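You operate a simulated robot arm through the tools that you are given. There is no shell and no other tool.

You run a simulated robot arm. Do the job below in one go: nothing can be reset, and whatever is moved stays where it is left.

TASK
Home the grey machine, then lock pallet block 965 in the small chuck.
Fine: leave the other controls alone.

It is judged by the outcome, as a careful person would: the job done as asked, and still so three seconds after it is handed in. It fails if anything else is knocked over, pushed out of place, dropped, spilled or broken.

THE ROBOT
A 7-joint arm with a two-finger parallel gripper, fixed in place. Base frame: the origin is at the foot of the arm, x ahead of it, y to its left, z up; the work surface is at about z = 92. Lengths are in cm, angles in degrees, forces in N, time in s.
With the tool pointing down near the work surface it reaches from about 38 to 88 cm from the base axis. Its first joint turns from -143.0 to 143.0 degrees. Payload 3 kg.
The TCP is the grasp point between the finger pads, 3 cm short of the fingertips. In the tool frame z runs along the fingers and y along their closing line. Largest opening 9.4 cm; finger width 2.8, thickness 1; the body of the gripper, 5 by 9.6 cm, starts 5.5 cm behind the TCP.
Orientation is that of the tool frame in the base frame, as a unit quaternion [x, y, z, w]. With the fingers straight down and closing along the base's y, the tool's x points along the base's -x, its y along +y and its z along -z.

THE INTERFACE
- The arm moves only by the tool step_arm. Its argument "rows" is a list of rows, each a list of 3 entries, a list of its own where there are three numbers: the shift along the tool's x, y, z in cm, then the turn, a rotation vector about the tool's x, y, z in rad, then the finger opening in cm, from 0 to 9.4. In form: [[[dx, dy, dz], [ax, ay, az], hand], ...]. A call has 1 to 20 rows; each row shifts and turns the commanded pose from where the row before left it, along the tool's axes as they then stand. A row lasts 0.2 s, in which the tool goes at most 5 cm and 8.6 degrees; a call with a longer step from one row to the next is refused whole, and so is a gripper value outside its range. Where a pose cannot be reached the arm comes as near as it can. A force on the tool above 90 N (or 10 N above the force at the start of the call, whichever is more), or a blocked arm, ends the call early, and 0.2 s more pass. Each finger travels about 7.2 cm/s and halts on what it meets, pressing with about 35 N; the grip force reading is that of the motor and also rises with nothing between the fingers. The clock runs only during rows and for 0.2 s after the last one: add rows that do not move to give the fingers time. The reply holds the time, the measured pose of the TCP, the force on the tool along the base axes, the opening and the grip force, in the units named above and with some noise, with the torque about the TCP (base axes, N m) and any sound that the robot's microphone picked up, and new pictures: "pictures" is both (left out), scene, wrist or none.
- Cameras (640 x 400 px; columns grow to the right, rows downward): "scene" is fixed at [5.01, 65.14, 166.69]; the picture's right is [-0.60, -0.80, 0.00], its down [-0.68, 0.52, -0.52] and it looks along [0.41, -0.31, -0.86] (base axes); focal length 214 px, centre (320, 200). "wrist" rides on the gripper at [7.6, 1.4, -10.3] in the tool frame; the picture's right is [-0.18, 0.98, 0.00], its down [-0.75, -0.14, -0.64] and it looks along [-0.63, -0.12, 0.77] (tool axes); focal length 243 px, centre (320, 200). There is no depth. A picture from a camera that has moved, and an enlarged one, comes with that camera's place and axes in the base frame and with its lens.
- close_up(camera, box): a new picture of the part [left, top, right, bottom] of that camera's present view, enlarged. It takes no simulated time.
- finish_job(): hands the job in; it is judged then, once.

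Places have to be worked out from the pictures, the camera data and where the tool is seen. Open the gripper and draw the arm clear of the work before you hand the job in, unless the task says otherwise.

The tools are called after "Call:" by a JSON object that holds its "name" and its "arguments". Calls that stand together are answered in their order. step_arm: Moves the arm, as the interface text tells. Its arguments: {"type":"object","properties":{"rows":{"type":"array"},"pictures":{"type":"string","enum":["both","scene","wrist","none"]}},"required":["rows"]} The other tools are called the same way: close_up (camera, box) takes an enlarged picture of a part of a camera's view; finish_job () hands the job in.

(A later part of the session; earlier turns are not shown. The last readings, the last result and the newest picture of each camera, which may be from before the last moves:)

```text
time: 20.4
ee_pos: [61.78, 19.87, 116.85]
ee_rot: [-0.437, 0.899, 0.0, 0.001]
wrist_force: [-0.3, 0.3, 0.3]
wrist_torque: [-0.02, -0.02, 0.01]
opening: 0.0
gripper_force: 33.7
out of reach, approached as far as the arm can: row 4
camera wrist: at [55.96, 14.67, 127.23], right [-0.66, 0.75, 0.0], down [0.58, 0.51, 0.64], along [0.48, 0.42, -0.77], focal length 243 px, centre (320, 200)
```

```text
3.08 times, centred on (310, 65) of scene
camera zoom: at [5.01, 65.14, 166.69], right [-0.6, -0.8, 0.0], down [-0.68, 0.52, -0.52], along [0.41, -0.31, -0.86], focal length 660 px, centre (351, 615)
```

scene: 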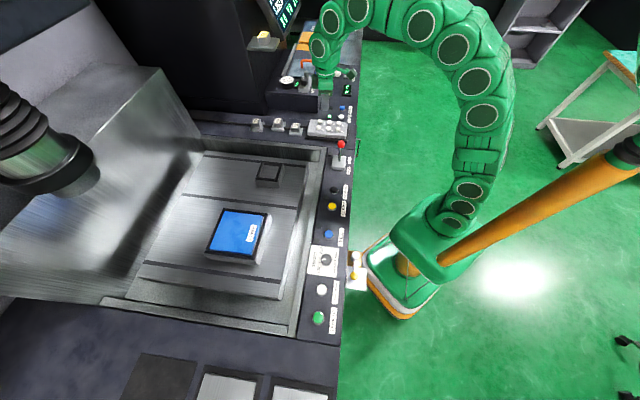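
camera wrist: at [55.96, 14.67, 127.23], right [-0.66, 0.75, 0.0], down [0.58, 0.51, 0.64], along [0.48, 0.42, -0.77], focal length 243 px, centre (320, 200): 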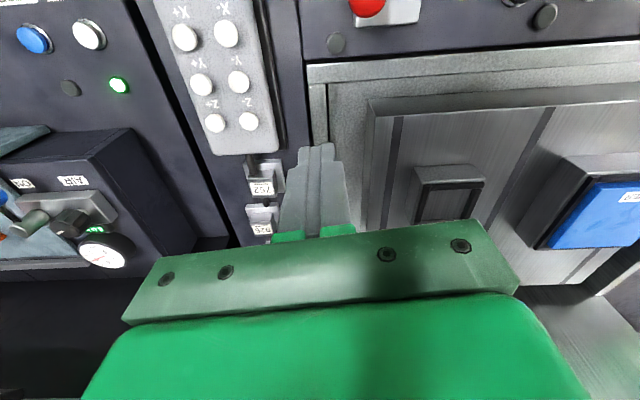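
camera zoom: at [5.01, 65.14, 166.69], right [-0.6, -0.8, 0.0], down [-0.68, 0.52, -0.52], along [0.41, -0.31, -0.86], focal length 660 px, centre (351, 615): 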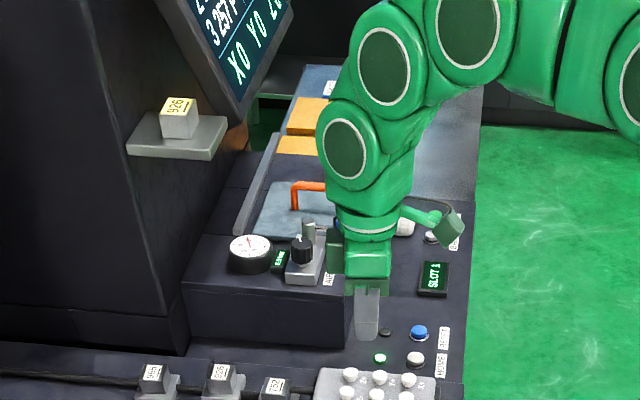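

Homing is complete: the display reads X0 Y0 Z0 and the lamp is green again. The 965 block looks to be far out (about r=100 cm), so I examine the rack blocks, the lever and the chuck closely.

Call:
{"name": "close_up", "arguments": {"camera": "wrist", "box": [230, 140, 310, 240]}}

Call:
{"name": "close_up", "arguments": {"camera": "wrist", "box": [370, 140, 520, 240]}}

Call:
{"name": "close_up", "arguments": {"camera": "scene", "box": [230, 110, 350, 200]}}

Call:
{"name": "close_up", "arguments": {"camera": "scene", "box": [240, 150, 300, 200]}}

Call:
{"name": "close_up", "arguments": {"camera": "scene", "box": [310, 170, 365, 240]}}

```text
4.00 times, centred on (270, 190) of wrist
camera zoom: at [55.96, 14.67, 127.23], right [-0.66, 0.75, 0.0], down [0.58, 0.51, 0.64], along [0.48, 0.42, -0.77], focal length 970 px, centre (520, 240)
```

zoom: 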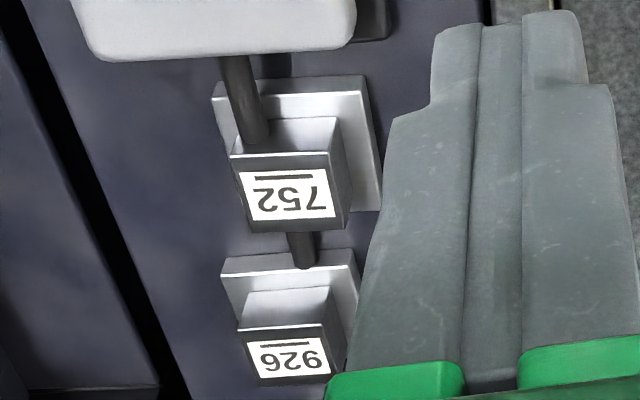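

```text
4.00 times, centred on (445, 190) of wrist
camera zoom: at [55.96, 14.67, 127.23], right [-0.66, 0.75, 0.0], down [0.58, 0.51, 0.64], along [0.48, 0.42, -0.77], focal length 970 px, centre (-180, 240)
```

zoom: 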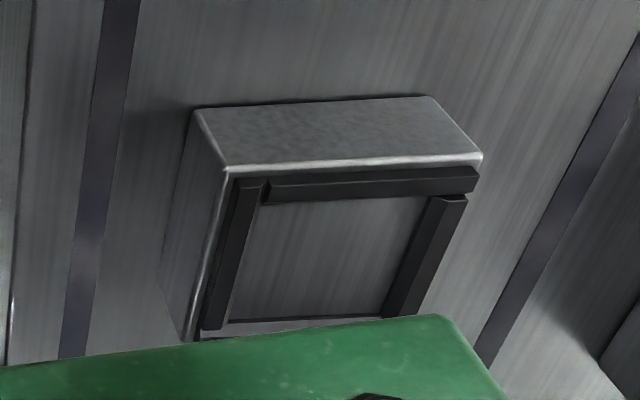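

```text
4.44 times, centred on (290, 155) of scene
camera zoom: at [5.01, 65.14, 166.69], right [-0.6, -0.8, 0.0], down [-0.68, 0.52, -0.52], along [0.41, -0.31, -0.86], focal length 953 px, centre (453, 400)
```

zoom: 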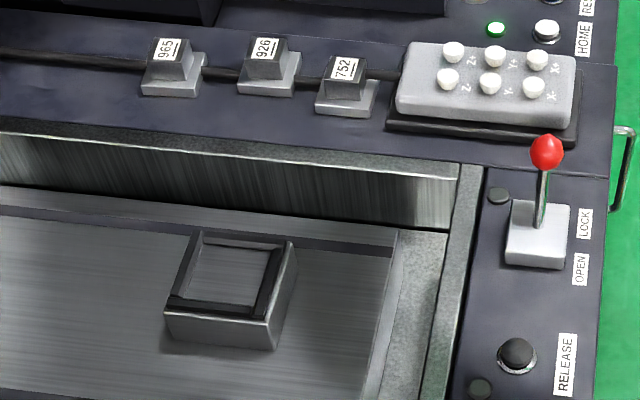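

```text
8.00 times, centred on (270, 175) of scene
camera zoom: at [5.01, 65.14, 166.69], right [-0.6, -0.8, 0.0], down [-0.68, 0.52, -0.52], along [0.41, -0.31, -0.86], focal length 1716 px, centre (720, 400)
```

zoom: 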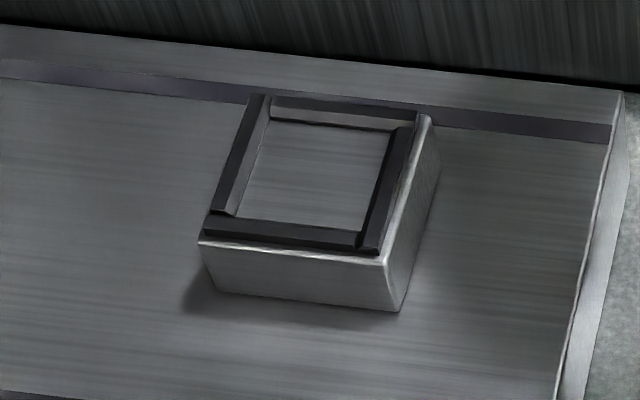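

```text
5.71 times, centred on (338, 205) of scene
camera zoom: at [5.01, 65.14, 166.69], right [-0.6, -0.8, 0.0], down [-0.68, 0.52, -0.52], along [0.41, -0.31, -0.86], focal length 1226 px, centre (220, 171)
```

zoom: 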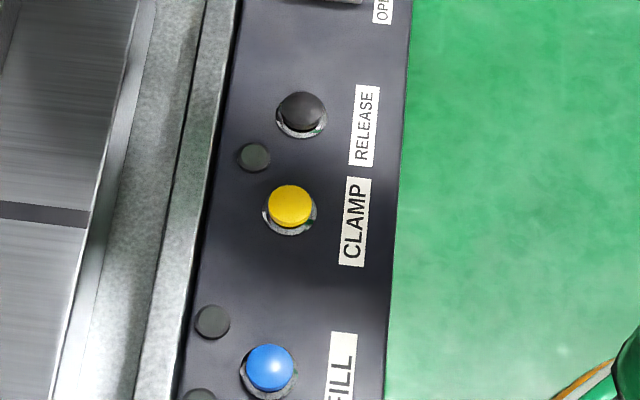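

The rack blocks are stepped (base about 6.4 cm, upper part about 4.4 cm) and the chuck opening is about 7 cm, at about [61.7,48.7,96]. The lever next to the small chuck is leaning towards LOCK, so I back off to see it from above before pushing it to OPEN.

Call:
{"name": "step_arm", "arguments": {"rows": [[[4, 0, 0], [0, 0, 0], 0], [[4, 0, 0], [0, 0, 0], 0], [[4, 0, 0], [0, 0, 0], 0], [[0, 0, 0], [0, 0, 0], 0]]}}

Call:
{"name": "close_up", "arguments": {"camera": "wrist", "box": [260, 30, 460, 180]}}

Call:
{"name": "close_up", "arguments": {"camera": "scene", "box": [310, 130, 370, 180]}}

```text
time: 21.4
ee_pos: [54.17, 10.32, 116.84]
ee_rot: [-0.436, 0.9, 0.001, 0.0]
wrist_force: [-0.1, -0.3, 0.0]
wrist_torque: [0.0, 0.02, -0.02]
opening: 0.01
gripper_force: 33.1
camera wrist: at [48.32, 5.19, 127.23], right [-0.66, 0.75, 0.0], down [0.58, 0.5, 0.64], along [0.48, 0.42, -0.77], focal length 243 px, centre (320, 200)
```

scene: 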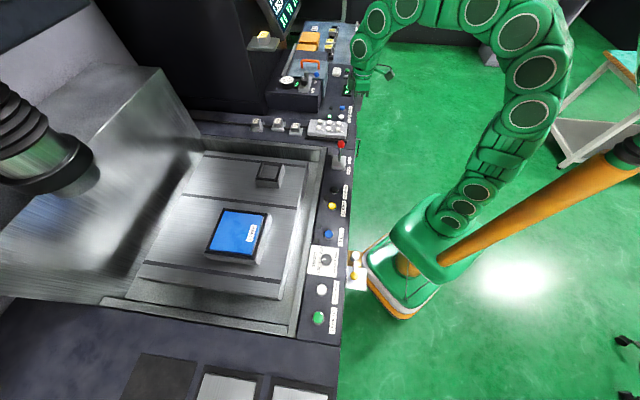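
wrist: 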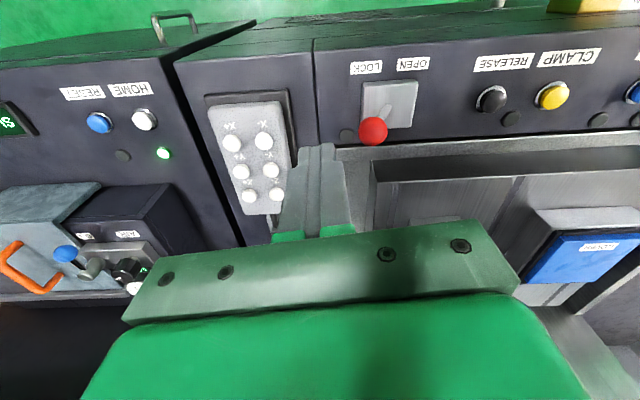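

```text
2.67 times, centred on (360, 105) of wrist
camera zoom: at [48.32, 5.19, 127.23], right [-0.66, 0.75, 0.0], down [0.58, 0.5, 0.64], along [0.48, 0.42, -0.77], focal length 647 px, centre (213, 453)
```

zoom: 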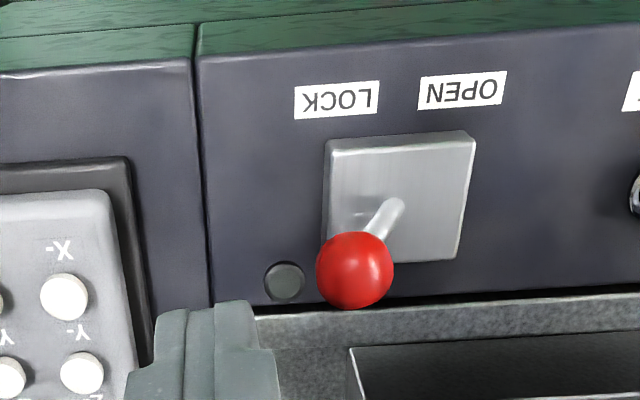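

```text
8.00 times, centred on (340, 155) of scene
camera zoom: at [5.01, 65.14, 166.69], right [-0.6, -0.8, 0.0], down [-0.68, 0.52, -0.52], along [0.41, -0.31, -0.86], focal length 1716 px, centre (160, 560)
```

zoom: 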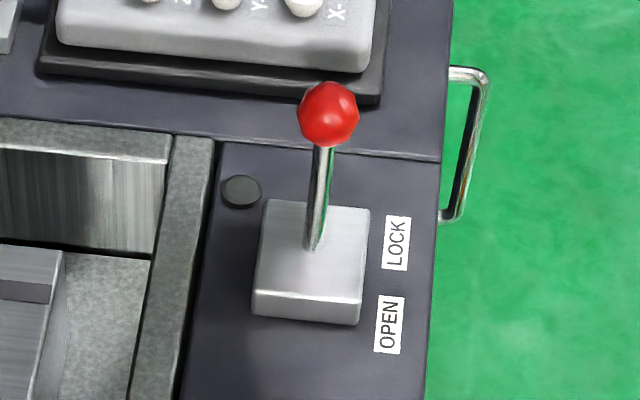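

The ball is at about [53.1,17.5,100.8] and the lever foot at [50.6,19.9,94], leaning towards LOCK. I place the closed fingers on the LOCK side of the ball, ready to push it towards OPEN (tool +y).

Call:
{"name": "step_arm", "arguments": {"rows": [[[-2.5, 1.0, 0], [0, 0, 0], 0], [[-2.5, 1.0, 0], [0, 0, 0], 0], [[0, 0, 4], [0, 0, 0], 0], [[0, 0, 4], [0, 0, 0], 0], [[0, 0, 3], [0, 0, 0], 0], [[0, 0, 0], [0, 0, 0], 0]]}}

Call:
{"name": "close_up", "arguments": {"camera": "scene", "box": [310, 100, 390, 180]}}

```text
time: 22.8
ee_pos: [55.74, 15.66, 106.21]
ee_rot: [-0.436, 0.9, 0.001, 0.0]
wrist_force: [-0.3, 0.6, 0.3]
wrist_torque: [-0.02, 0.0, 0.01]
opening: 0.0
gripper_force: 33.5
camera wrist: at [49.96, 10.47, 116.47], right [-0.66, 0.75, 0.0], down [0.58, 0.5, 0.64], along [0.48, 0.42, -0.77], focal length 243 px, centre (320, 200)
```

scene: 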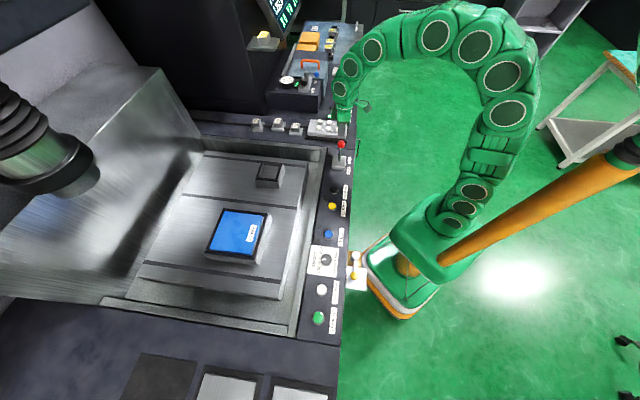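
wrist: 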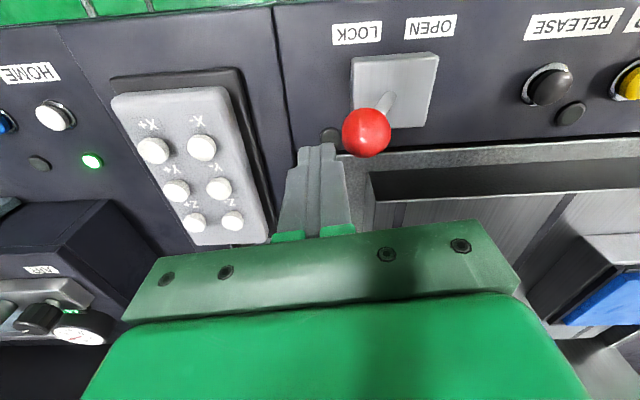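

```text
5.00 times, centred on (350, 140) of scene
camera zoom: at [5.01, 65.14, 166.69], right [-0.6, -0.8, 0.0], down [-0.68, 0.52, -0.52], along [0.41, -0.31, -0.86], focal length 1072 px, centre (170, 500)
```

zoom: 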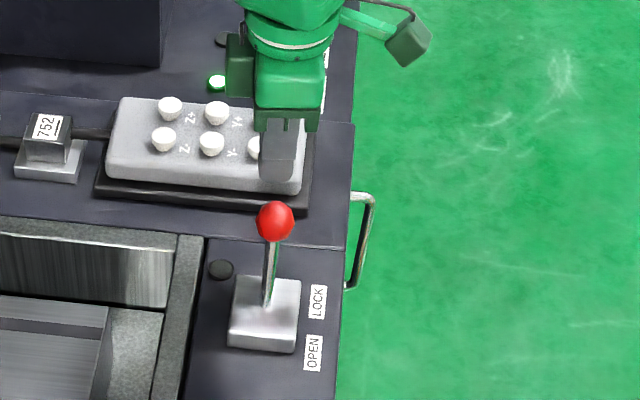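

The fingers are beside the ball, about 0.5 cm clear of it. I descend 4.2 cm and push along tool +y about 6.5 cm.

Call:
{"name": "step_arm", "arguments": {"rows": [[[0, 0, 2.2], [0, 0, 0], 0], [[0, 0, 2], [0, 0, 0], 0], [[0, 0.8, 0], [0, 0, 0], 0], [[0, 0.8, 0], [0, 0, 0], 0], [[0, 0.8, 0], [0, 0, 0], 0], [[0, 0.8, 0], [0, 0, 0], 0], [[0, 0.8, 0], [0, 0, 0], 0], [[0, 0.8, 0], [0, 0, 0], 0], [[0, 0.8, 0], [0, 0, 0], 0], [[0, 0.8, 0], [0, 0, 0], 0], [[0, 0, 0], [0, 0, 0], 0]]}}

Call:
{"name": "close_up", "arguments": {"camera": "scene", "box": [310, 100, 390, 180]}}

```text
time: 23.9
ee_pos: [55.0, 16.56, 102.29]
ee_rot: [-0.436, 0.9, -0.004, 0.008]
wrist_force: [4.7, -5.9, 11.3]
wrist_torque: [0.04, 0.11, 0.05]
opening: 0.03
gripper_force: 32.9
stopped in row 5: the force on the tool passed its limit at 102 N (the readings are from after the stop); the commanded pose is now the measured one
camera wrist: at [48.95, 11.45, 112.51], right [-0.66, 0.75, -0.01], down [0.57, 0.5, 0.65], along [0.5, 0.42, -0.76], focal length 243 px, centre (320, 200)
```

scene: 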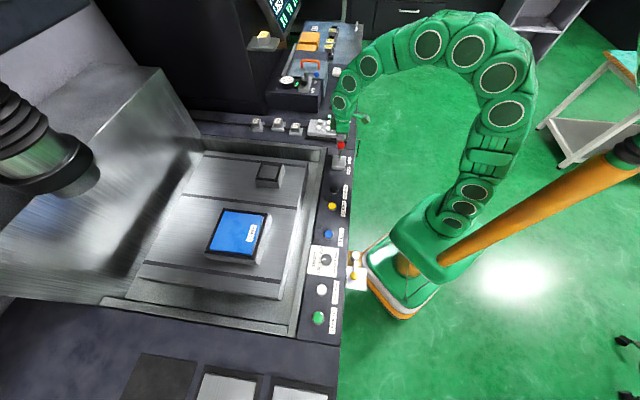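
wrist: 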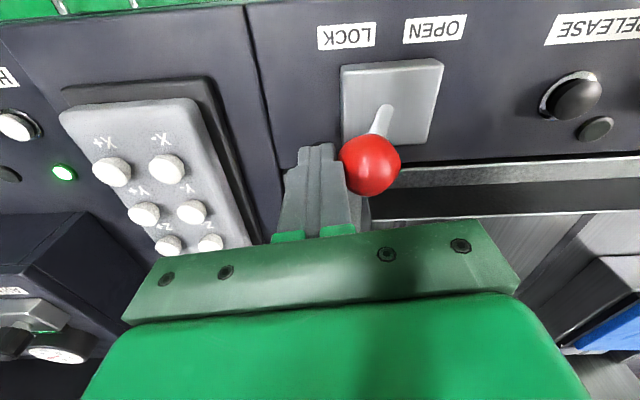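

```text
5.00 times, centred on (350, 140) of scene
camera zoom: at [5.01, 65.14, 166.69], right [-0.6, -0.8, 0.0], down [-0.68, 0.52, -0.52], along [0.41, -0.31, -0.86], focal length 1072 px, centre (170, 500)
```

zoom: 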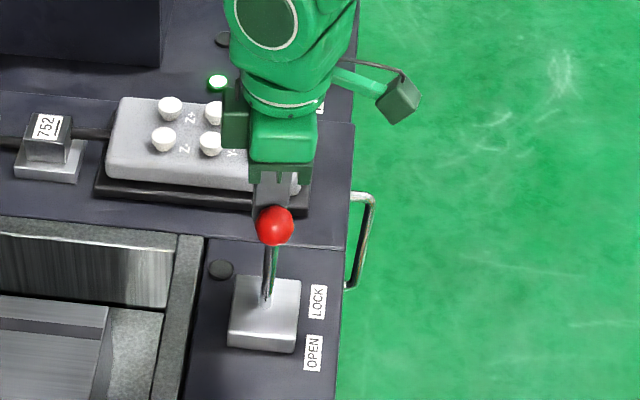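

The lever moved slightly but the push met over 90 N at that speed. I ease back a touch and push again, slower, to see how the lever responds.

Call:
{"name": "step_arm", "arguments": {"rows": [[[0, -0.3, 0], [0, 0, 0], 0], [[0, 0.2, 0], [0, 0, 0], 0], [[0, 0.2, 0], [0, 0, 0], 0], [[0, 0.2, 0], [0, 0, 0], 0], [[0, 0, 0], [0, 0, 0], 0]]}}

Call:
{"name": "close_up", "arguments": {"camera": "wrist", "box": [260, 30, 460, 230]}}

Call:
{"name": "close_up", "arguments": {"camera": "scene", "box": [310, 100, 390, 180]}}

```text
time: 25.1
ee_pos: [54.72, 16.87, 102.46]
ee_rot: [-0.436, 0.9, -0.004, 0.009]
wrist_force: [19.9, -12.5, 55.6]
wrist_torque: [0.32, 0.7, 0.07]
opening: 0.04
gripper_force: 32.6
camera wrist: at [48.71, 11.65, 112.56], right [-0.66, 0.75, -0.01], down [0.56, 0.5, 0.65], along [0.5, 0.42, -0.76], focal length 243 px, centre (320, 200)
```

scene: 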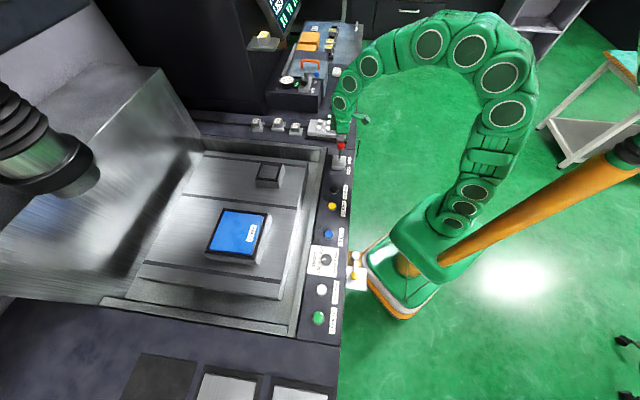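
wrist: 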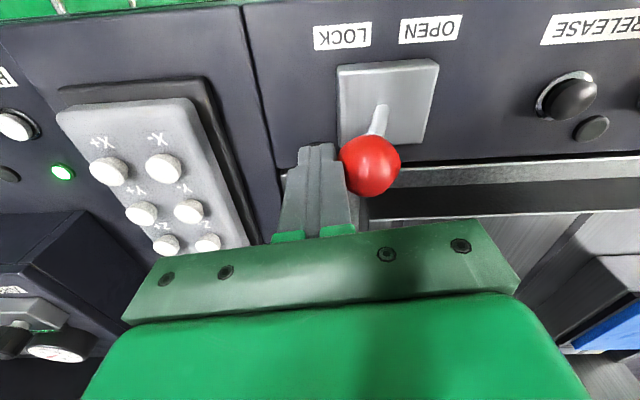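

```text
2.00 times, centred on (360, 130) of wrist
camera zoom: at [48.71, 11.65, 112.56], right [-0.66, 0.75, -0.01], down [0.56, 0.5, 0.65], along [0.5, 0.42, -0.76], focal length 485 px, centre (240, 340)
```

zoom: 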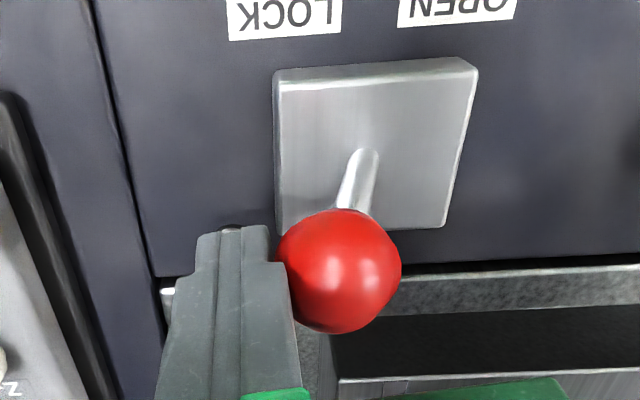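

```text
5.00 times, centred on (350, 140) of scene
camera zoom: at [5.01, 65.14, 166.69], right [-0.6, -0.8, 0.0], down [-0.68, 0.52, -0.52], along [0.41, -0.31, -0.86], focal length 1072 px, centre (170, 500)
```

zoom: 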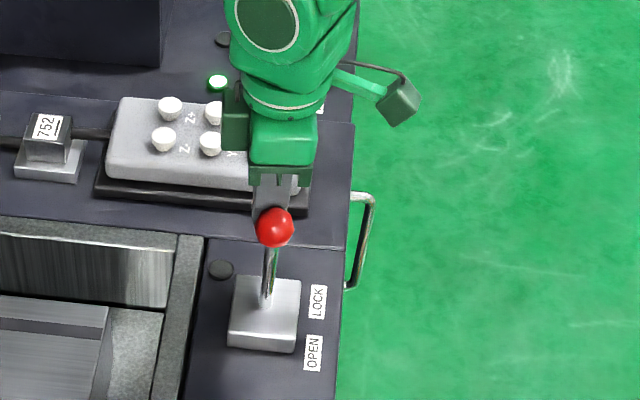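

The torque shows contact on top of the ball: the finger's thicker step is riding on it. I back off, go about 2.2 cm lower so the thick part of the finger meets the ball at its middle, and push again gently.

Call:
{"name": "step_arm", "arguments": {"rows": [[[0, -1.0, -0.5], [0, 0, 0], 0], [[0, -0.8, 0], [0, 0, 0], 0], [[0, 0, 1.5], [0, 0, 0], 0], [[0, 0, 1.2], [0, 0, 0], 0], [[0, 0.5, 0], [0, 0, 0], 0], [[0, 0.4, 0], [0, 0, 0], 0], [[0, 0.4, 0], [0, 0, 0], 0], [[0, 0.4, 0], [0, 0, 0], 0], [[0, 0, 0], [0, 0, 0], 0]]}}

Call:
{"name": "close_up", "arguments": {"camera": "scene", "box": [310, 100, 390, 180]}}

```text
time: 27.1
ee_pos: [54.87, 16.75, 99.88]
ee_rot: [-0.436, 0.9, -0.003, 0.007]
wrist_force: [1.4, -1.0, -0.5]
wrist_torque: [0.03, 0.04, -0.01]
opening: 0.0
gripper_force: 32.9
camera wrist: at [48.75, 11.64, 110.21], right [-0.66, 0.75, -0.01], down [0.57, 0.5, 0.65], along [0.5, 0.42, -0.76], focal length 243 px, centre (320, 200)
```

scene: 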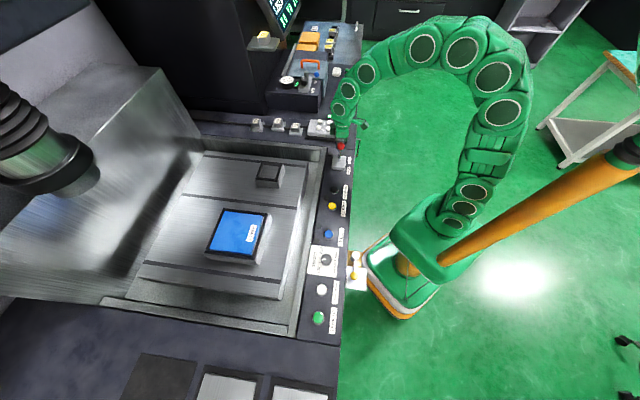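
wrist: 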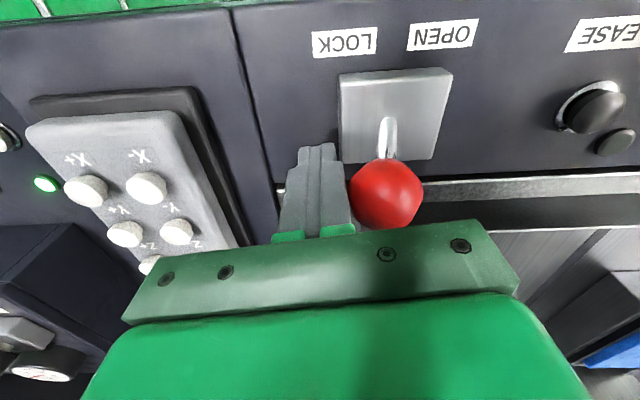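

```text
5.00 times, centred on (350, 140) of scene
camera zoom: at [5.01, 65.14, 166.69], right [-0.6, -0.8, 0.0], down [-0.68, 0.52, -0.52], along [0.41, -0.31, -0.86], focal length 1072 px, centre (170, 500)
```

zoom: 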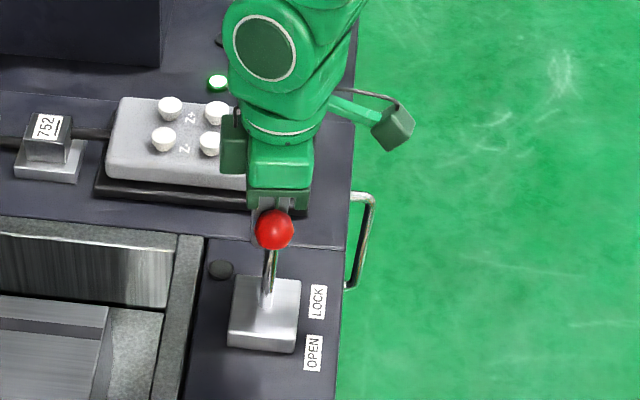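

Now contact is light and sideways only (about 1.7 N). I push further towards OPEN in 0.5 cm steps.

Call:
{"name": "step_arm", "arguments": {"rows": [[[0, 0.5, 0], [0, 0, 0], 0], [[0, 0.5, 0], [0, 0, 0], 0], [[0, 0.5, 0], [0, 0, 0], 0], [[0, 0.5, 0], [0, 0, 0], 0], [[0, 0.5, 0], [0, 0, 0], 0], [[0, 0.5, 0], [0, 0, 0], 0], [[0, 0, 0], [0, 0, 0], 0]]}}

Call:
{"name": "close_up", "arguments": {"camera": "scene", "box": [310, 100, 390, 180]}}

```text
time: 28.7
ee_pos: [52.43, 18.68, 99.9]
ee_rot: [-0.436, 0.9, -0.003, 0.008]
wrist_force: [0.3, 0.0, -0.7]
wrist_torque: [0.03, 0.01, 0.0]
opening: 0.01
gripper_force: 33.0
camera wrist: at [46.42, 13.5, 110.21], right [-0.66, 0.75, -0.01], down [0.57, 0.5, 0.65], along [0.5, 0.42, -0.76], focal length 243 px, centre (320, 200)
```

scene: 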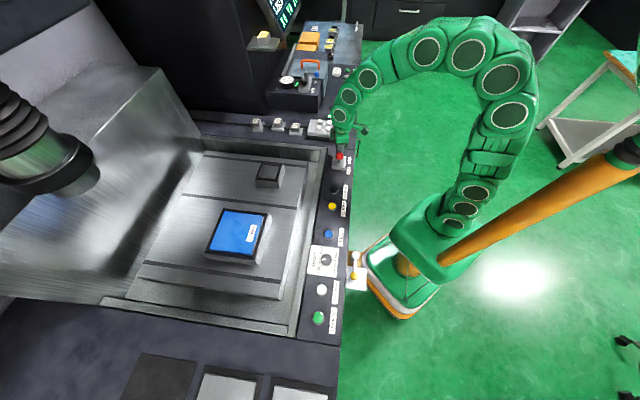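
wrist: 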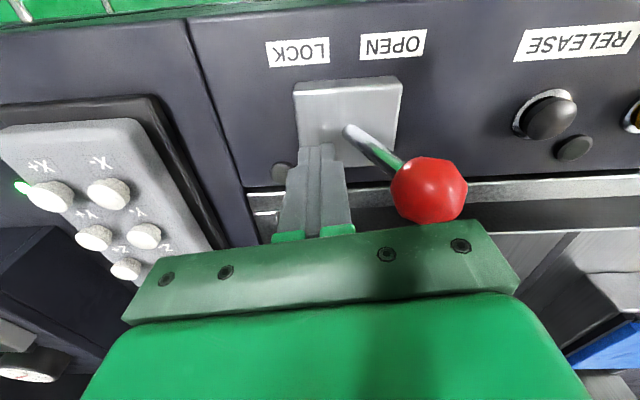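

```text
5.00 times, centred on (350, 140) of scene
camera zoom: at [5.01, 65.14, 166.69], right [-0.6, -0.8, 0.0], down [-0.68, 0.52, -0.52], along [0.41, -0.31, -0.86], focal length 1072 px, centre (170, 500)
```

zoom: 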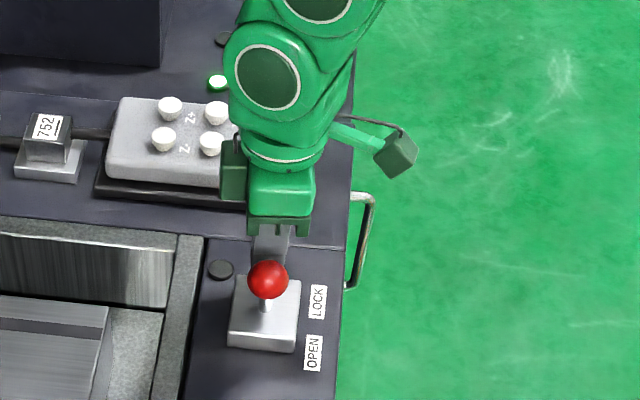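

The lever has snapped over to OPEN (ball now at about [48.5,22.3]). I check the chuck's jaws in the scene view before retracting.

Call:
{"name": "close_up", "arguments": {"camera": "scene", "box": [240, 150, 300, 200]}}

Call:
{"name": "step_arm", "arguments": {"rows": [[[0, -1, 0], [0, 0, 0], 0], [[0, 0, -3], [0, 0, 0], 0], [[0, 0, -5], [0, 0, 0], 0], [[0, 0, -5], [0, 0, 0], 0], [[0, 0, -4], [0, 0, 0], 0], [[0, 0, 0], [0, 0, 0], 0]]}}

```text
8.00 times, centred on (270, 175) of scene
camera zoom: at [5.01, 65.14, 166.69], right [-0.6, -0.8, 0.0], down [-0.68, 0.52, -0.52], along [0.41, -0.31, -0.86], focal length 1716 px, centre (720, 400)
```

zoom: 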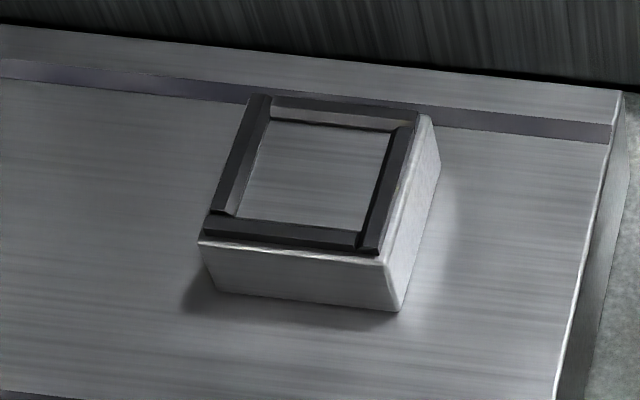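

```text
time: 30.1
ee_pos: [52.89, 17.96, 117.04]
ee_rot: [-0.436, 0.9, -0.002, 0.007]
wrist_force: [-0.5, -1.3, -0.1]
wrist_torque: [0.02, 0.01, -0.02]
opening: 0.0
gripper_force: 33.5
camera wrist: at [46.93, 12.74, 127.27], right [-0.66, 0.75, -0.01], down [0.57, 0.5, 0.65], along [0.5, 0.42, -0.76], focal length 243 px, centre (320, 200)
```

scene: 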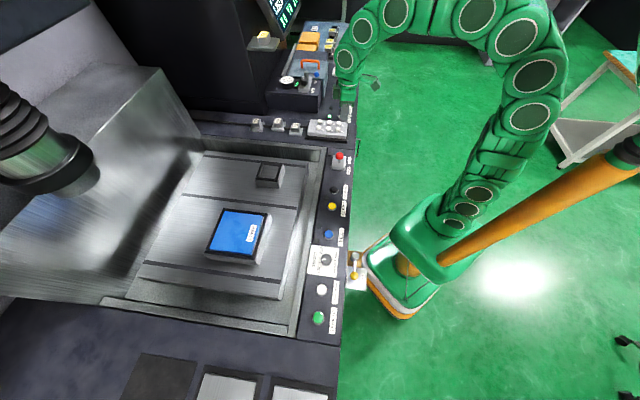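
wrist: 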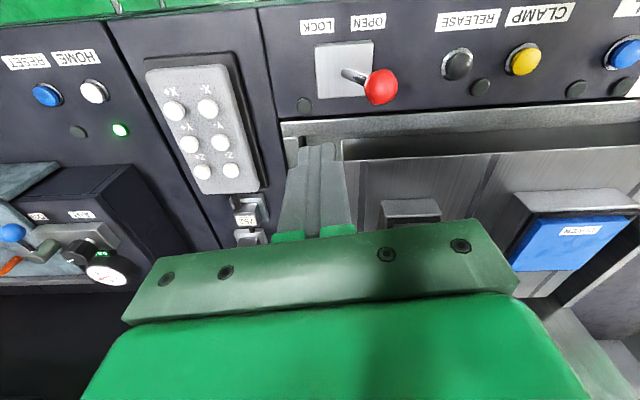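

The jaws look open enough and the lever sits at OPEN. Block 965 is about 102 cm from the base axis, so it can only be taken with the hand tilted well outward; I flip the hand's yaw so the wrist camera ends up on the upper side when tilted, and open the fingers.

Call:
{"name": "step_arm", "arguments": {"rows": [[[0, 0, 0], [0, 0, 0.14], 3], [[0, 0, 0], [0, 0, 0.14], 6], [[0, 0, 0], [0, 0, 0.14], 9.4], [[0, 0, 0], [0, 0, 0.14], 9.4], [[0, 0, 0], [0, 0, 0.14], 9.4], [[0, 0, 0], [0, 0, 0.14], 9.4], [[0, 0, 0], [0, 0, 0.14], 9.4], [[0, 0, 0], [0, 0, 0.14], 9.4], [[0, 0, 0], [0, 0, 0.14], 9.4], [[0, 0, 0], [0, 0, 0.14], 9.4], [[0, 0, 0], [0, 0, 0.14], 9.4], [[0, 0, 0], [0, 0, 0.14], 9.4], [[0, 0, 0], [0, 0, 0.14], 9.4], [[0, 0, 0], [0, 0, 0.14], 9.4], [[0, 0, 0], [0, 0, 0.14], 9.4], [[0, 0, 0], [0, 0, 0.14], 9.4], [[0, 0, 0], [0, 0, 0.14], 9.4], [[0, 0, 0], [0, 0, 0.14], 9.4], [[0, 0, 0], [0, 0, 0.14], 9.4], [[0, 0, 0], [0, 0, 0], 9.4]]}}

```text
time: 34.3
ee_pos: [52.97, 18.0, 117.03]
ee_rot: [0.77, 0.638, 0.007, 0.004]
wrist_force: [0.7, -0.5, 0.8]
wrist_torque: [-0.01, 0.0, -0.03]
opening: 9.39
gripper_force: 0.0
camera wrist: at [55.58, 25.18, 127.4], right [0.93, -0.36, 0.01], down [-0.29, -0.72, 0.64], along [-0.22, -0.6, -0.77], focal length 243 px, centre (320, 200)
```

scene: 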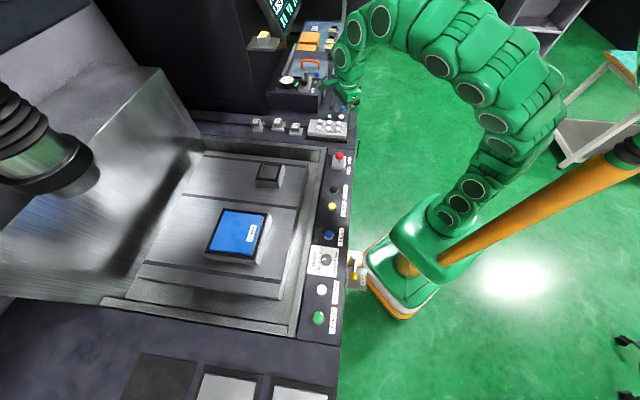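
wrist: 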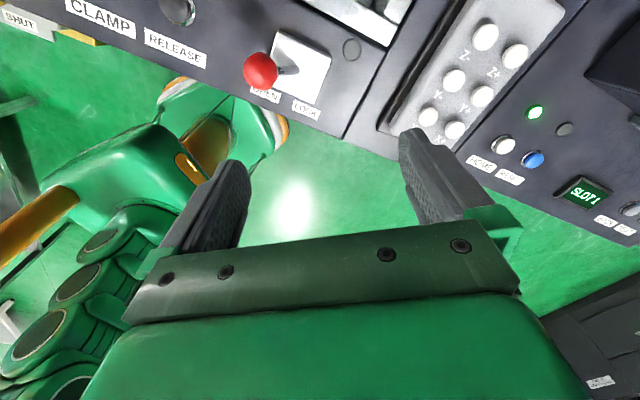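

The flip works without trouble. I finish the yaw so tool x points into the machine (+n), move out over the rack area at z≈112, then tilt outward in steps.

Call:
{"name": "step_arm", "arguments": {"rows": [[[0, 0, 0], [0, 0, 0.12], 9.4], [[0, 0, 0], [0, 0, 0.12], 9.4], [[0, 0, 0], [0, 0, 0.12], 9.4], [[0, 0, 0], [0, 0, 0.12], 9.4], [[4, 2.2, 1], [0, 0, 0], 9.4], [[4, 2.2, 1], [0, 0, 0], 9.4], [[4, 2.2, 1], [0, 0, 0], 9.4], [[4, 2.2, 1], [0, 0, 0], 9.4], [[4, 2.2, 1], [0, 0, 0], 9.4], [[0, 0, 0], [0, 0.13, 0], 9.4], [[0, 0, 0], [0, 0.13, 0], 9.4], [[0, 0, 0], [0, 0.13, 0], 9.4], [[0, 0, 0], [0, 0.13, 0], 9.4], [[0, 0, 0], [0, 0, 0], 9.4]]}}

```text
time: 37.3
ee_pos: [74.06, 26.9, 112.51]
ee_rot: [0.867, 0.423, 0.239, -0.11]
wrist_force: [0.1, 0.2, -0.1]
wrist_torque: [-0.03, 0.0, -0.02]
opening: 9.4
gripper_force: 0.1
camera wrist: at [75.86, 27.17, 125.22], right [0.68, -0.73, -0.08], down [-0.72, -0.68, 0.17], along [-0.18, -0.06, -0.98], focal length 243 px, centre (320, 200)
```

scene: 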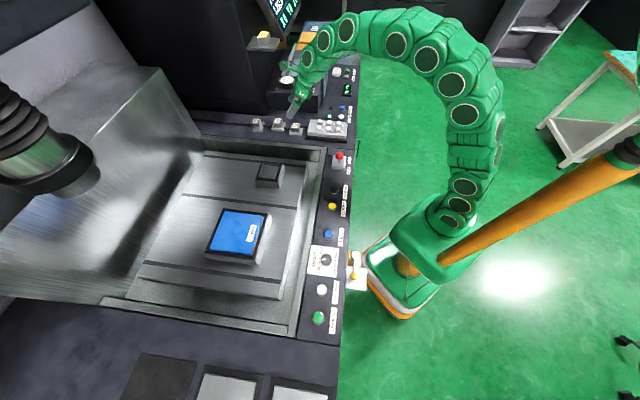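
wrist: 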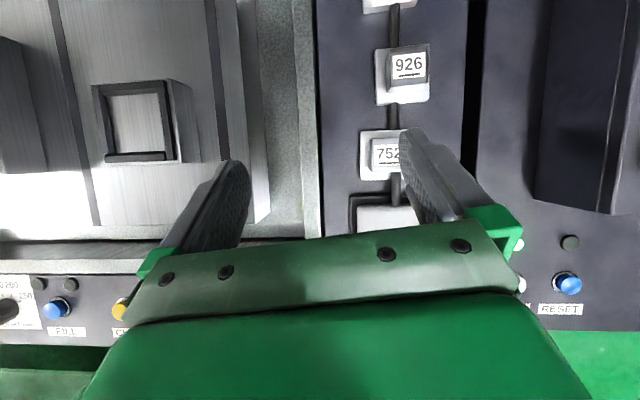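

With the camera flipped I have a near-vertical view onto the rack. I tilt further to about 59° and move towards a hover point behind and above block 965.

Call:
{"name": "step_arm", "arguments": {"rows": [[[0, 0, 0], [0, 0.124, 0], 9.4], [[0, 0, 0], [0, 0.124, 0], 9.4], [[0, 0, 0], [0, 0.124, 0], 9.4], [[0, 0, 0], [0, 0.124, 0], 9.4], [[0.06, 2.04, 3.02], [0, 0, 0], 9.4], [[0.06, 2.04, 3.02], [0, 0, 0], 9.4], [[0.06, 2.04, 3.02], [0, 0, 0], 9.4], [[0.06, 2.04, 3.02], [0, 0, 0], 9.4], [[0, 0, 0], [0, 0, 0], 9.4]]}}

```text
time: 39.3
ee_pos: [87.01, 29.97, 106.19]
ee_rot: [0.783, 0.383, 0.444, -0.209]
wrist_force: [0.4, 0.2, -0.7]
wrist_torque: [-0.03, 0.03, -0.01]
opening: 9.4
gripper_force: 0.1
camera wrist: at [85.05, 25.37, 118.24], right [0.72, -0.68, -0.15], down [-0.69, -0.65, -0.31], along [0.12, 0.33, -0.94], focal length 243 px, centre (320, 200)
```

scene: 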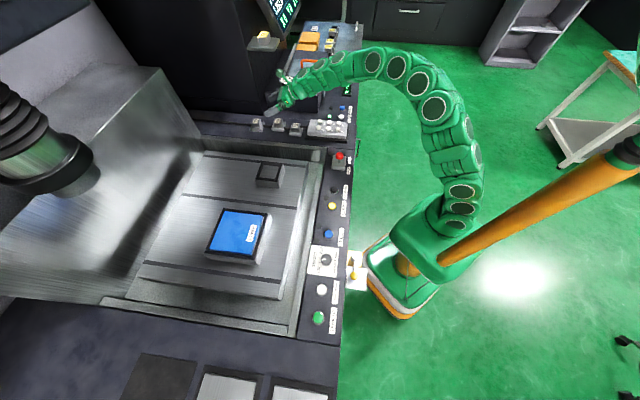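
wrist: 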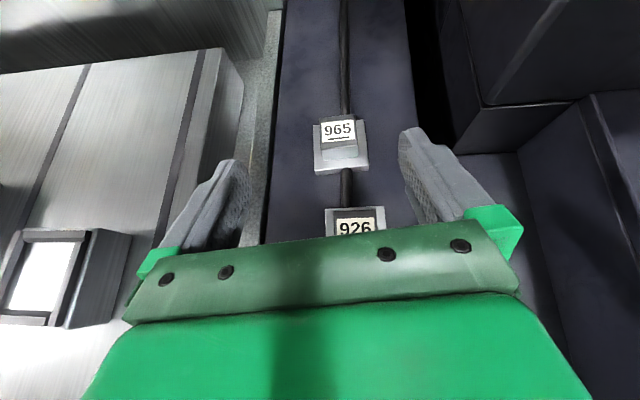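

Block 965 is in clear view at this tilt, with no reach trouble. I zoom on it to measure its position and orientation.

Call:
{"name": "close_up", "arguments": {"camera": "wrist", "box": [290, 90, 390, 190]}}

Call:
{"name": "close_up", "arguments": {"camera": "scene", "box": [235, 90, 315, 150]}}

```text
4.00 times, centred on (340, 140) of wrist
camera zoom: at [85.05, 25.37, 118.24], right [0.72, -0.68, -0.15], down [-0.69, -0.65, -0.31], along [0.12, 0.33, -0.94], focal length 970 px, centre (240, 440)
```

zoom: 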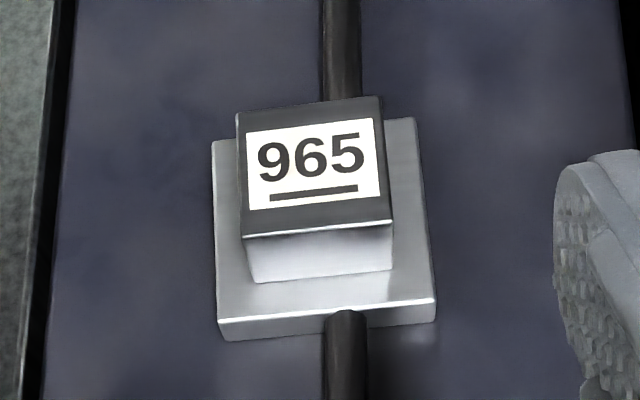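

```text
6.67 times, centred on (275, 120) of scene
camera zoom: at [5.01, 65.14, 166.69], right [-0.6, -0.8, 0.0], down [-0.68, 0.52, -0.52], along [0.41, -0.31, -0.86], focal length 1430 px, centre (620, 733)
```

zoom: 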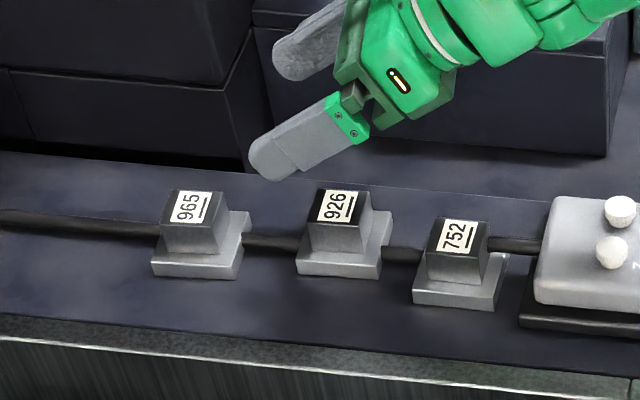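

Measured: block 965 centre near n=88.3/u=51.3 (about [94.9,37.7]), base about 1.5 cm thick on the panel at z≈91.1, upper part 4.1 cm wide and topping at z≈95.2. I shift to a hover point 8 cm back along the tool axis.

Call:
{"name": "step_arm", "arguments": {"rows": [[[-1.2, 0.5, 2], [0, 0, 0], 9.4], [[-1.2, 0.5, 2], [0, 0, 0], 9.4], [[-1.1, 0.4, 2], [0, 0, 0], 9.4], [[0, 0, 0], [0, 0, 0], 9.4]]}}

Call:
{"name": "close_up", "arguments": {"camera": "wrist", "box": [220, 80, 420, 240]}}

Call:
{"name": "close_up", "arguments": {"camera": "scene", "box": [235, 90, 315, 150]}}

```text
time: 40.3
ee_pos: [90.3, 31.77, 100.19]
ee_rot: [0.782, 0.384, 0.443, -0.211]
wrist_force: [-0.1, -0.2, 0.2]
wrist_torque: [0.02, -0.04, 0.01]
opening: 9.41
gripper_force: 0.1
camera wrist: at [88.26, 27.05, 112.13], right [0.72, -0.68, -0.15], down [-0.69, -0.65, -0.31], along [0.12, 0.33, -0.94], focal length 243 px, centre (320, 200)
```

scene: 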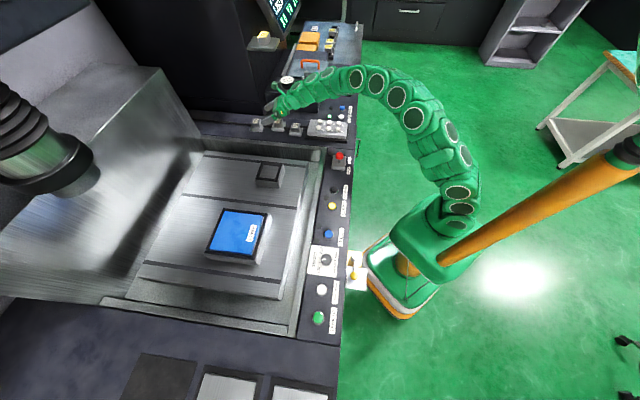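
wrist: 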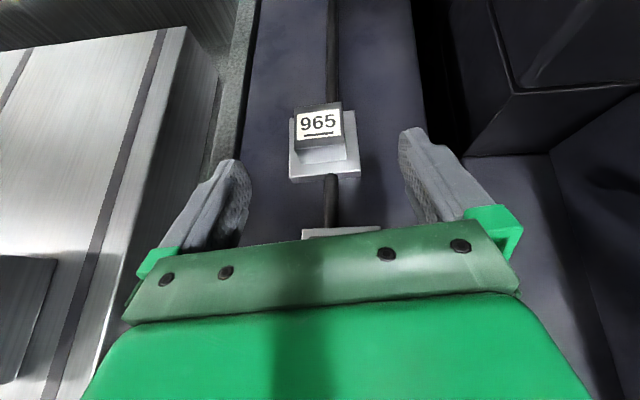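

```text
2.50 times, centred on (320, 160) of wrist
camera zoom: at [88.26, 27.05, 112.13], right [0.72, -0.68, -0.15], down [-0.69, -0.65, -0.31], along [0.12, 0.33, -0.94], focal length 606 px, centre (320, 300)
```

zoom: 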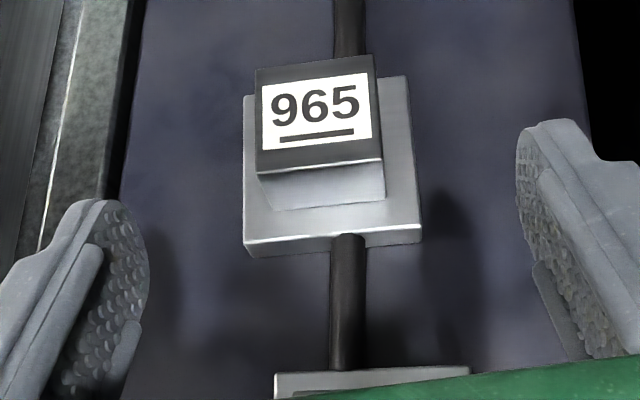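

```text
6.67 times, centred on (275, 120) of scene
camera zoom: at [5.01, 65.14, 166.69], right [-0.6, -0.8, 0.0], down [-0.68, 0.52, -0.52], along [0.41, -0.31, -0.86], focal length 1430 px, centre (620, 733)
```

zoom: 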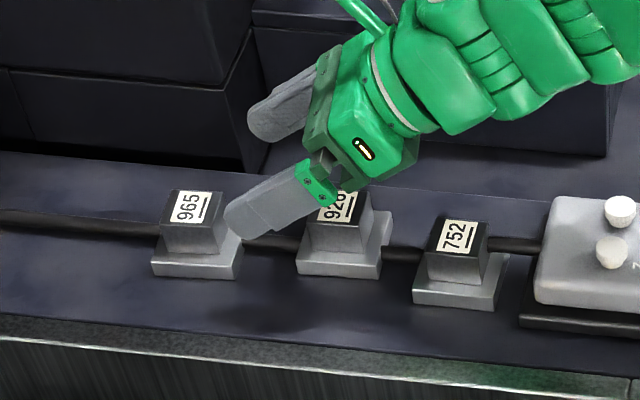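

The block is yawed about 3.4° clockwise from my finger alignment, so I rotate the hand to match, correct sideways by -0.6 cm, and advance half-way.

Call:
{"name": "step_arm", "arguments": {"rows": [[[0, 0, 0], [-0.051, 0, 0.031], 9.4], [[-0.1, -0.62, 1], [0, 0, 0], 9.4], [[0, 0, 1.5], [0, 0, 0], 9.4], [[0, 0, 1.5], [0, 0, 0], 9.4], [[0, 0, 0], [0, 0, 0], 9.4]]}}

Call:
{"name": "close_up", "arguments": {"camera": "wrist", "box": [220, 80, 420, 240]}}

Call:
{"name": "close_up", "arguments": {"camera": "scene", "box": [235, 90, 315, 150]}}

```text
time: 41.5
ee_pos: [91.86, 34.71, 98.19]
ee_rot: [0.793, 0.36, 0.45, -0.198]
wrist_force: [0.0, -0.2, -0.4]
wrist_torque: [-0.01, -0.01, 0.02]
opening: 9.39
gripper_force: 0.1
camera wrist: at [89.68, 30.12, 109.98], right [0.67, -0.73, -0.15], down [-0.73, -0.61, -0.31], along [0.14, 0.32, -0.94], focal length 243 px, centre (320, 200)
```

scene: 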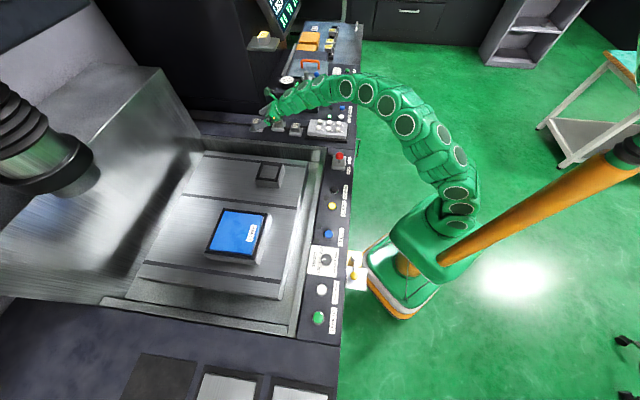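
wrist: 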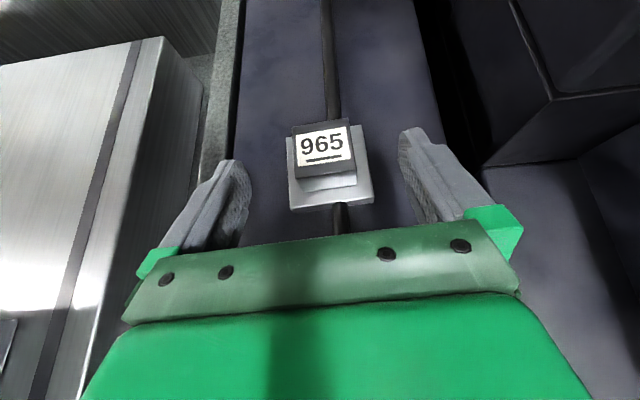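

```text
2.50 times, centred on (320, 160) of wrist
camera zoom: at [89.68, 30.12, 109.98], right [0.67, -0.73, -0.15], down [-0.73, -0.61, -0.31], along [0.14, 0.32, -0.94], focal length 606 px, centre (320, 300)
```

zoom: 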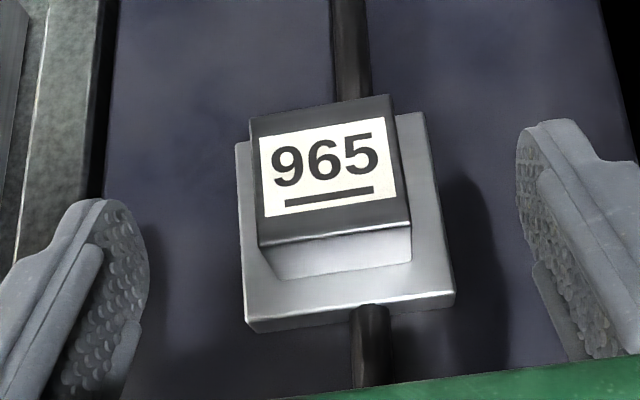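

```text
6.67 times, centred on (275, 120) of scene
camera zoom: at [5.01, 65.14, 166.69], right [-0.6, -0.8, 0.0], down [-0.68, 0.52, -0.52], along [0.41, -0.31, -0.86], focal length 1430 px, centre (620, 733)
```

zoom: 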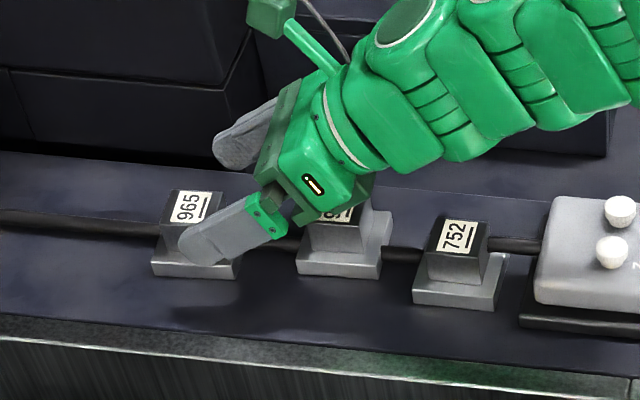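

The hand is now well aligned; the block centre is 0.17 cm to +u and about 4.2 cm ahead. I advance to the grasp position, still open, and check clearance.

Call:
{"name": "step_arm", "arguments": {"rows": [[[-0.05, 0.17, 1.4], [0, 0, 0], 9.4], [[-0.03, 0, 1.4], [0, 0, 0], 9.4], [[0, 0, 1.4], [0, 0, 0], 9.4], [[0, 0, 0], [0, 0, 0], 9.4]]}}

Call:
{"name": "close_up", "arguments": {"camera": "wrist", "box": [220, 80, 420, 240]}}

Call:
{"name": "close_up", "arguments": {"camera": "scene", "box": [235, 90, 315, 150]}}

```text
time: 42.5
ee_pos: [94.76, 37.1, 96.89]
ee_rot: [0.791, 0.357, 0.457, -0.196]
wrist_force: [3.9, 0.6, 19.7]
wrist_torque: [-0.98, 1.03, 0.21]
opening: 9.41
gripper_force: 0.0
stopped in row 4: the force on the tool passed its limit at 94 N (the readings are from after the stop); the commanded pose is now the measured one
camera wrist: at [92.32, 32.5, 108.77], right [0.67, -0.73, -0.14], down [-0.73, -0.61, -0.33], along [0.15, 0.32, -0.93], focal length 243 px, centre (320, 200)
```

scene: 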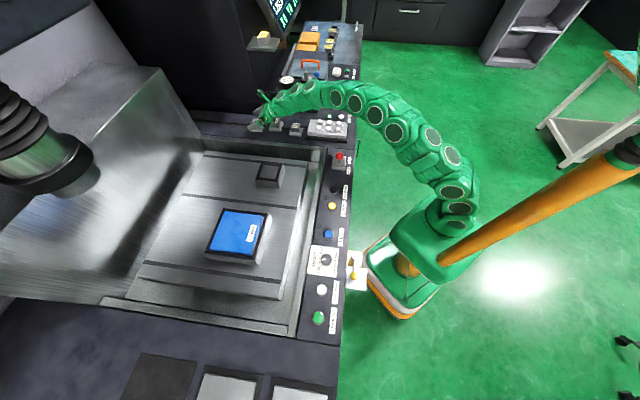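
wrist: 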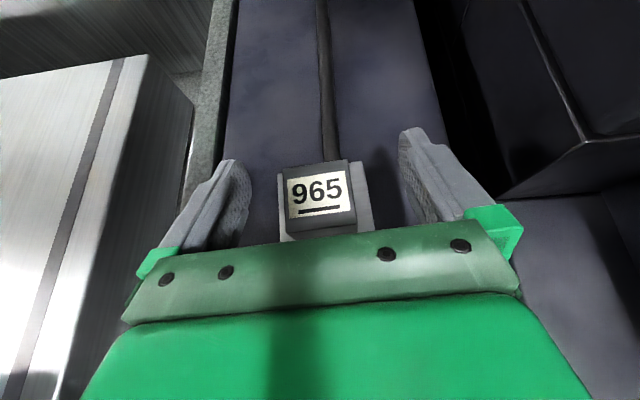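

```text
2.50 times, centred on (320, 160) of wrist
camera zoom: at [92.32, 32.5, 108.77], right [0.67, -0.73, -0.14], down [-0.73, -0.61, -0.33], along [0.15, 0.32, -0.93], focal length 606 px, centre (320, 300)
```

zoom: 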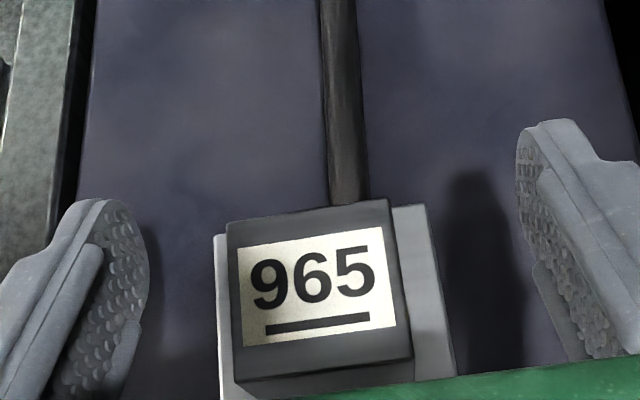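

```text
6.67 times, centred on (275, 120) of scene
camera zoom: at [5.01, 65.14, 166.69], right [-0.6, -0.8, 0.0], down [-0.68, 0.52, -0.52], along [0.41, -0.31, -0.86], focal length 1430 px, centre (620, 733)
```

zoom: 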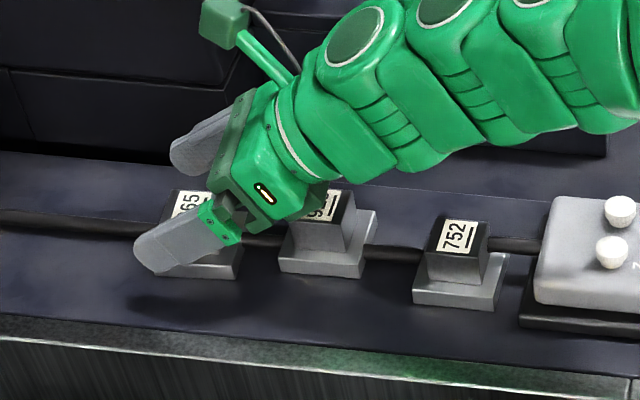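

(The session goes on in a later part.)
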